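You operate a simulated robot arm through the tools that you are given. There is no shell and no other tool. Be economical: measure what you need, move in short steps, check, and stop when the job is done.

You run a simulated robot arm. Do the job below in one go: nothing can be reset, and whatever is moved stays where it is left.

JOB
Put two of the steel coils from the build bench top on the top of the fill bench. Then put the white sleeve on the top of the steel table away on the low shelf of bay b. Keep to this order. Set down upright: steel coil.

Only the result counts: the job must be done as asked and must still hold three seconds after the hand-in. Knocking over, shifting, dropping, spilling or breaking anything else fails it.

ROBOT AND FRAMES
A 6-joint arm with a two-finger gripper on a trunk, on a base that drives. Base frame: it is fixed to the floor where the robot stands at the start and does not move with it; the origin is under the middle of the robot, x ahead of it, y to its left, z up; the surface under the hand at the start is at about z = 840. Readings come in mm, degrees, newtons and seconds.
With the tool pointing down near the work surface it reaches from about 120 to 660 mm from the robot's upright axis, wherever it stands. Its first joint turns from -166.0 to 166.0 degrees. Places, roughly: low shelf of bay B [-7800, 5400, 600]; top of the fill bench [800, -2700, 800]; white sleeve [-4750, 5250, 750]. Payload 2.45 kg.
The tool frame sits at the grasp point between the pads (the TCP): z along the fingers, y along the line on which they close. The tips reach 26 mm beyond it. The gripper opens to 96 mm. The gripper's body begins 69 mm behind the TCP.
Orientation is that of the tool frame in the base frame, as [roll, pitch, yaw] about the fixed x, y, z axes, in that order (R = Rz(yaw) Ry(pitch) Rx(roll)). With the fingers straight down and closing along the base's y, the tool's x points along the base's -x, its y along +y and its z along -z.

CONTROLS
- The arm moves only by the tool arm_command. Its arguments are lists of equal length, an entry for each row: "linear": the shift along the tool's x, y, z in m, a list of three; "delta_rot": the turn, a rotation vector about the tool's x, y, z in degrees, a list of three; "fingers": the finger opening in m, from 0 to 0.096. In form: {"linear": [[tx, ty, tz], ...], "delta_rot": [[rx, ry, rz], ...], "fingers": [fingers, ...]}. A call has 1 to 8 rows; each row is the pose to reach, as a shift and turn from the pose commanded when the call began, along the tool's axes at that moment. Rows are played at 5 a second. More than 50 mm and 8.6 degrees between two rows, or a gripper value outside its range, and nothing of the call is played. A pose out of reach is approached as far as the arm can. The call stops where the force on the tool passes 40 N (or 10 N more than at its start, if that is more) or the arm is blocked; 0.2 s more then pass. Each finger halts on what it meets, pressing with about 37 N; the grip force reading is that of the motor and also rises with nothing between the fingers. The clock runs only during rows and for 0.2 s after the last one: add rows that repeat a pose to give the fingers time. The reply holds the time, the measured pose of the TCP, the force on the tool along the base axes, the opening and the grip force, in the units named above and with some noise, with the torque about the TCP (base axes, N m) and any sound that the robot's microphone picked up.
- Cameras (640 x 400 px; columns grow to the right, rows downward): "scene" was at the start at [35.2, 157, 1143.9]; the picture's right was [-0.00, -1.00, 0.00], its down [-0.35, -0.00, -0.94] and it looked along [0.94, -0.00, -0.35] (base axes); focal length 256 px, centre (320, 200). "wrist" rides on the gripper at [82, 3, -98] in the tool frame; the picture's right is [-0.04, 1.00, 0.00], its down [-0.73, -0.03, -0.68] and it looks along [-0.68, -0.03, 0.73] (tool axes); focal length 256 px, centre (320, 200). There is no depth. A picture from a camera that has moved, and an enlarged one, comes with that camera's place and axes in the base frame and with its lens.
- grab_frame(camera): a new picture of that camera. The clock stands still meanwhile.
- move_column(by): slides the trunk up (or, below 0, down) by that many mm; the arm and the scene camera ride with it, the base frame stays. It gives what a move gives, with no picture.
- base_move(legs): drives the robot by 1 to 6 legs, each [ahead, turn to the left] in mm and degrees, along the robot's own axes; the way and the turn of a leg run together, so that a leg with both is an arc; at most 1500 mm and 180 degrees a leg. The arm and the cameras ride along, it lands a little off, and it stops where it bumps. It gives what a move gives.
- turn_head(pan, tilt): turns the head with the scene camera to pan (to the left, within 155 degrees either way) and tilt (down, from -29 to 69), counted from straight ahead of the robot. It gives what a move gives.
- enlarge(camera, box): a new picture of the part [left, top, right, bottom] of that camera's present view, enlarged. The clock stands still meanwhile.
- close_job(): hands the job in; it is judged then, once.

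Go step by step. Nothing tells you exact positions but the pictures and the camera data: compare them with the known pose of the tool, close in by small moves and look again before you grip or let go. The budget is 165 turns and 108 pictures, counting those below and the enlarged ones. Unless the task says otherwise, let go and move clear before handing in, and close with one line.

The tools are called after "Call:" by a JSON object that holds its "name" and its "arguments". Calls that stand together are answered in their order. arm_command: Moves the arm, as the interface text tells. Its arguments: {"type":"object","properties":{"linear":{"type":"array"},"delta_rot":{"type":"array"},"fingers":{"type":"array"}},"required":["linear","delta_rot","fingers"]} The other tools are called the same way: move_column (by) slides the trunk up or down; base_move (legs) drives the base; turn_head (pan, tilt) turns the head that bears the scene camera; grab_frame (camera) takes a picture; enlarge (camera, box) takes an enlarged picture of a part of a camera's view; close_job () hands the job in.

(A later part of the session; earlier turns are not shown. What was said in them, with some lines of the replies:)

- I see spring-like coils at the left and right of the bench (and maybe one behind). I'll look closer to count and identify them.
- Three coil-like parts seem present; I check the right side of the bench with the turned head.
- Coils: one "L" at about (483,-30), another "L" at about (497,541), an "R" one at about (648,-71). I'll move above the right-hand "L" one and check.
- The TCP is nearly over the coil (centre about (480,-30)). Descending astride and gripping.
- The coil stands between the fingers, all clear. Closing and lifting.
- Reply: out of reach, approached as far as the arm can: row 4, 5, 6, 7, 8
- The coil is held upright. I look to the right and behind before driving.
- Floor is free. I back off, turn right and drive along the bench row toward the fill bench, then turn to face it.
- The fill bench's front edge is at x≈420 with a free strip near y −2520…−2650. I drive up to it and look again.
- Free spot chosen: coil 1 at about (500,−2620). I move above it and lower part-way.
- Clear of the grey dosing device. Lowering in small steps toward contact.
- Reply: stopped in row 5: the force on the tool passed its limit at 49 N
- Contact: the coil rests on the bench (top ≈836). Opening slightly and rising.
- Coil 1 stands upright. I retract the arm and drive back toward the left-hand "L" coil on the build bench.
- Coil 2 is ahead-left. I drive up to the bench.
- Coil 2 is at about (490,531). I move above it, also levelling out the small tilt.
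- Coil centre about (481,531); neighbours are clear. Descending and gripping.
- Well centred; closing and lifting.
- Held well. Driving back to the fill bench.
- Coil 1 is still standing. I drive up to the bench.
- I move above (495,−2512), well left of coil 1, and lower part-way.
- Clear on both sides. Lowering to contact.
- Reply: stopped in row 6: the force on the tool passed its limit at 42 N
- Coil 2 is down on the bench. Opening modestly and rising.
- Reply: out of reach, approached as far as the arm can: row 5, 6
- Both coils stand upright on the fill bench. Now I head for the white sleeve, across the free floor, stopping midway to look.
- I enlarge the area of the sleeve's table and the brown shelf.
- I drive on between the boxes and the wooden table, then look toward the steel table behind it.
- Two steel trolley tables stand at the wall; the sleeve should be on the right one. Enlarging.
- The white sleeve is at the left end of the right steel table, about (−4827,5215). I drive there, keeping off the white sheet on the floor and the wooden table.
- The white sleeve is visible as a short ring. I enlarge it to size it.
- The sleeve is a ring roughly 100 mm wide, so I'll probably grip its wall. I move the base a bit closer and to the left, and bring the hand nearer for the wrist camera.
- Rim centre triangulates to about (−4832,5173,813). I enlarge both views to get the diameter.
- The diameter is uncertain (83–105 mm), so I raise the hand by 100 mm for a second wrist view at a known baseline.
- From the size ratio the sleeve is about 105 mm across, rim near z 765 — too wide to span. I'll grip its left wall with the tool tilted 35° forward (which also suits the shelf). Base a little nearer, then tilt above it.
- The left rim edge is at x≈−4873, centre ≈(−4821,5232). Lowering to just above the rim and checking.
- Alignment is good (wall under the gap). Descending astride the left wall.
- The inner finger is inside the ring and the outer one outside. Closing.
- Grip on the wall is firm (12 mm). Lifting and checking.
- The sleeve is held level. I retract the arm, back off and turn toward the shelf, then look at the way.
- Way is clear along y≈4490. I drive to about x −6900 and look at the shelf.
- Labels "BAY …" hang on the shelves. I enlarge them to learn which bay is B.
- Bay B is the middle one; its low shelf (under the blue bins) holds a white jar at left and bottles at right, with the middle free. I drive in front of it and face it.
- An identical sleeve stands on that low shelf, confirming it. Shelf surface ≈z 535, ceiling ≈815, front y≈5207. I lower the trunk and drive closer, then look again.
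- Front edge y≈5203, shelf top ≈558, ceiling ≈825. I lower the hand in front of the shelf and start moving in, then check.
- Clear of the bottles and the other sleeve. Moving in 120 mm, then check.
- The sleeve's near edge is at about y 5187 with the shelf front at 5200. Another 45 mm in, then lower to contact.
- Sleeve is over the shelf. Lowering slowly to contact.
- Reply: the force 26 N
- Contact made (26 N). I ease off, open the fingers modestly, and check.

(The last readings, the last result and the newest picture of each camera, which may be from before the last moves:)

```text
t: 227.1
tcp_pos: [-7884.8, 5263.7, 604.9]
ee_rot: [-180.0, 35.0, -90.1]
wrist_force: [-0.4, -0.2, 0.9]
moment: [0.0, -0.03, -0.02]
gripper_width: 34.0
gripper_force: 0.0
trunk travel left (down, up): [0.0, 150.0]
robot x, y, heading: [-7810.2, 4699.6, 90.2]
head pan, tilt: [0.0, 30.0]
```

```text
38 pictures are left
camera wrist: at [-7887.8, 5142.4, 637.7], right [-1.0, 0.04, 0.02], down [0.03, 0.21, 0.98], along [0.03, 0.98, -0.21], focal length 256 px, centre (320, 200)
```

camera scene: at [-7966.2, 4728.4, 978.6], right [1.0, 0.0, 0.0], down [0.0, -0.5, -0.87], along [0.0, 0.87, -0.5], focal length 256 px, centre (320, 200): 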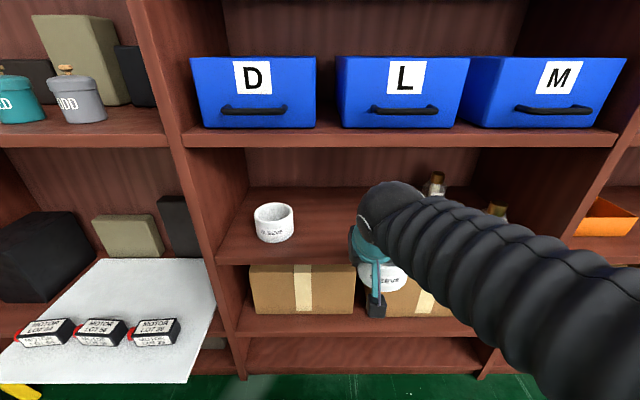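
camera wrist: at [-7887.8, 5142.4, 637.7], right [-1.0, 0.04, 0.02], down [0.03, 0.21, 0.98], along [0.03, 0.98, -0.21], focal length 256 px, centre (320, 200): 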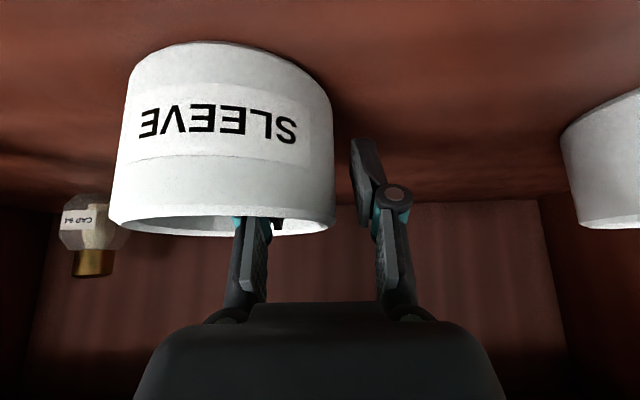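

Released; the sleeve stands free. I withdraw along the finger axis, then back out.

Call:
{"name": "arm_command", "arguments": {"linear": [[0, 0, -0.02], [0, 0, -0.045], [0, 0, -0.07], [0, 0, -0.09], [0, 0, -0.09]], "delta_rot": [[0, 0, 0], [0, 0, 0], [0, 0, 0], [0, 0, 0], [0, 0, 0]], "fingers": [0.034, 0.034, 0.034, 0.034, 0.034]}}

Call:
{"name": "grab_frame", "arguments": {"camera": "wrist"}}

```text
t: 228.2
tcp_pos: [-7883.1, 5213.1, 678.7]
ee_rot: [179.9, 34.9, -90.1]
wrist_force: [-0.5, 0.3, -1.3]
moment: [0.0, -0.02, 0.0]
gripper_width: 33.9
gripper_force: 0.1
trunk travel left (down, up): [0.0, 150.0]
robot x, y, heading: [-7813.2, 4698.8, 90.1]
head pan, tilt: [0.0, 30.0]
```

```text
37 pictures are left
camera wrist: at [-7887.3, 5090.5, 711.2], right [-1.0, 0.04, 0.02], down [0.03, 0.21, 0.98], along [0.03, 0.98, -0.21], focal length 256 px, centre (320, 200)
```

wrist: 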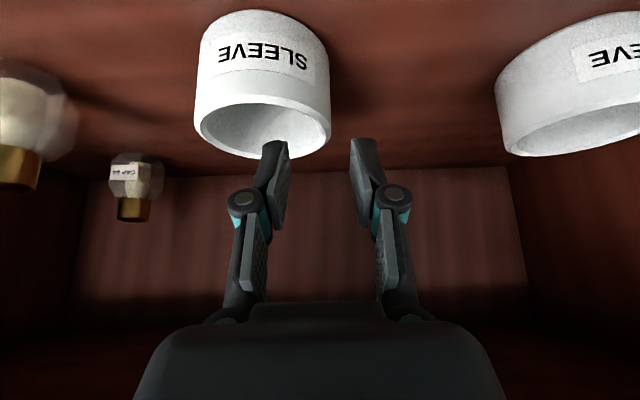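

Fingers are above the rim. Backing out of the shelf and checking.

Call:
{"name": "arm_command", "arguments": {"linear": [[0.0246, 0, -0.0172], [0.0573, 0, -0.0402], [0.0901, 0, -0.0631], [0.1229, 0, -0.0861], [0.1474, 0, -0.1033], [0.1474, 0, -0.1033]], "delta_rot": [[0, 0, 0], [0, 0, 0], [0, 0, 0], [0, 0, 0], [0, 0, 0], [0, 0, 0]], "fingers": [0.034, 0.034, 0.034, 0.034, 0.034, 0.034]}}

Call:
{"name": "base_move", "arguments": {"legs": [[-100, 0]]}}

Call:
{"name": "grab_frame", "arguments": {"camera": "scene"}}

```text
t: 229.7
tcp_pos: [-7884.8, 5033.1, 678.6]
ee_rot: [-180.0, 35.1, -90.2]
wrist_force: [0.3, 0.8, 0.4]
moment: [0.0, 0.0, 0.03]
gripper_width: 34.1
gripper_force: 0.0
trunk travel left (down, up): [0.0, 150.0]
robot x, y, heading: [-7807.7, 4695.8, 90.2]
head pan, tilt: [0.0, 30.0]
```

```text
t: 230.8
tcp_pos: [-7883.5, 4933.4, 678.9]
ee_rot: [-179.9, 35.1, -90.2]
wrist_force: [-0.1, 0.0, -0.4]
moment: [-0.01, 0.0, -0.04]
gripper_width: 34.2
gripper_force: 0.1
trunk travel left (down, up): [0.0, 150.0]
robot x, y, heading: [-7814.8, 4599.7, 89.8]
head pan, tilt: [0.0, 30.0]
```

```text
36 pictures are left
camera scene: at [-7966.4, 4629.2, 978.7], right [1.0, 0.0, 0.0], down [0.0, -0.5, -0.87], along [0.0, 0.87, -0.5], focal length 256 px, centre (320, 200)
```

scene: 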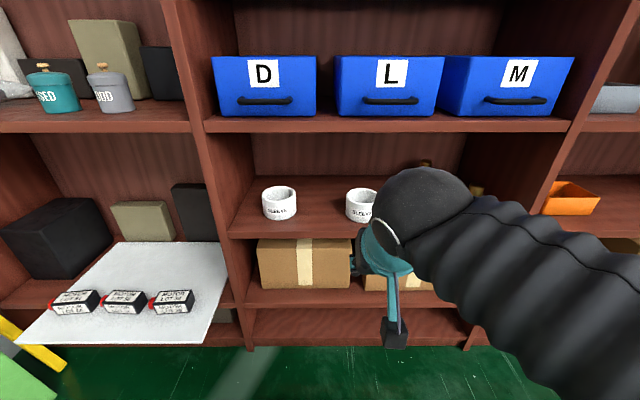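

The sleeve stands next to the other one on bay B's low shelf, and the arm is clear of it. Handing in.

Call:
{"name": "close_job", "arguments": {}}

```text
The job is handed in.
```

I put two of the steel coils upright on the fill bench, then put the white sleeve upright on the low shelf of bay B, and handed the job in. The hand-in reply gave no verdict.
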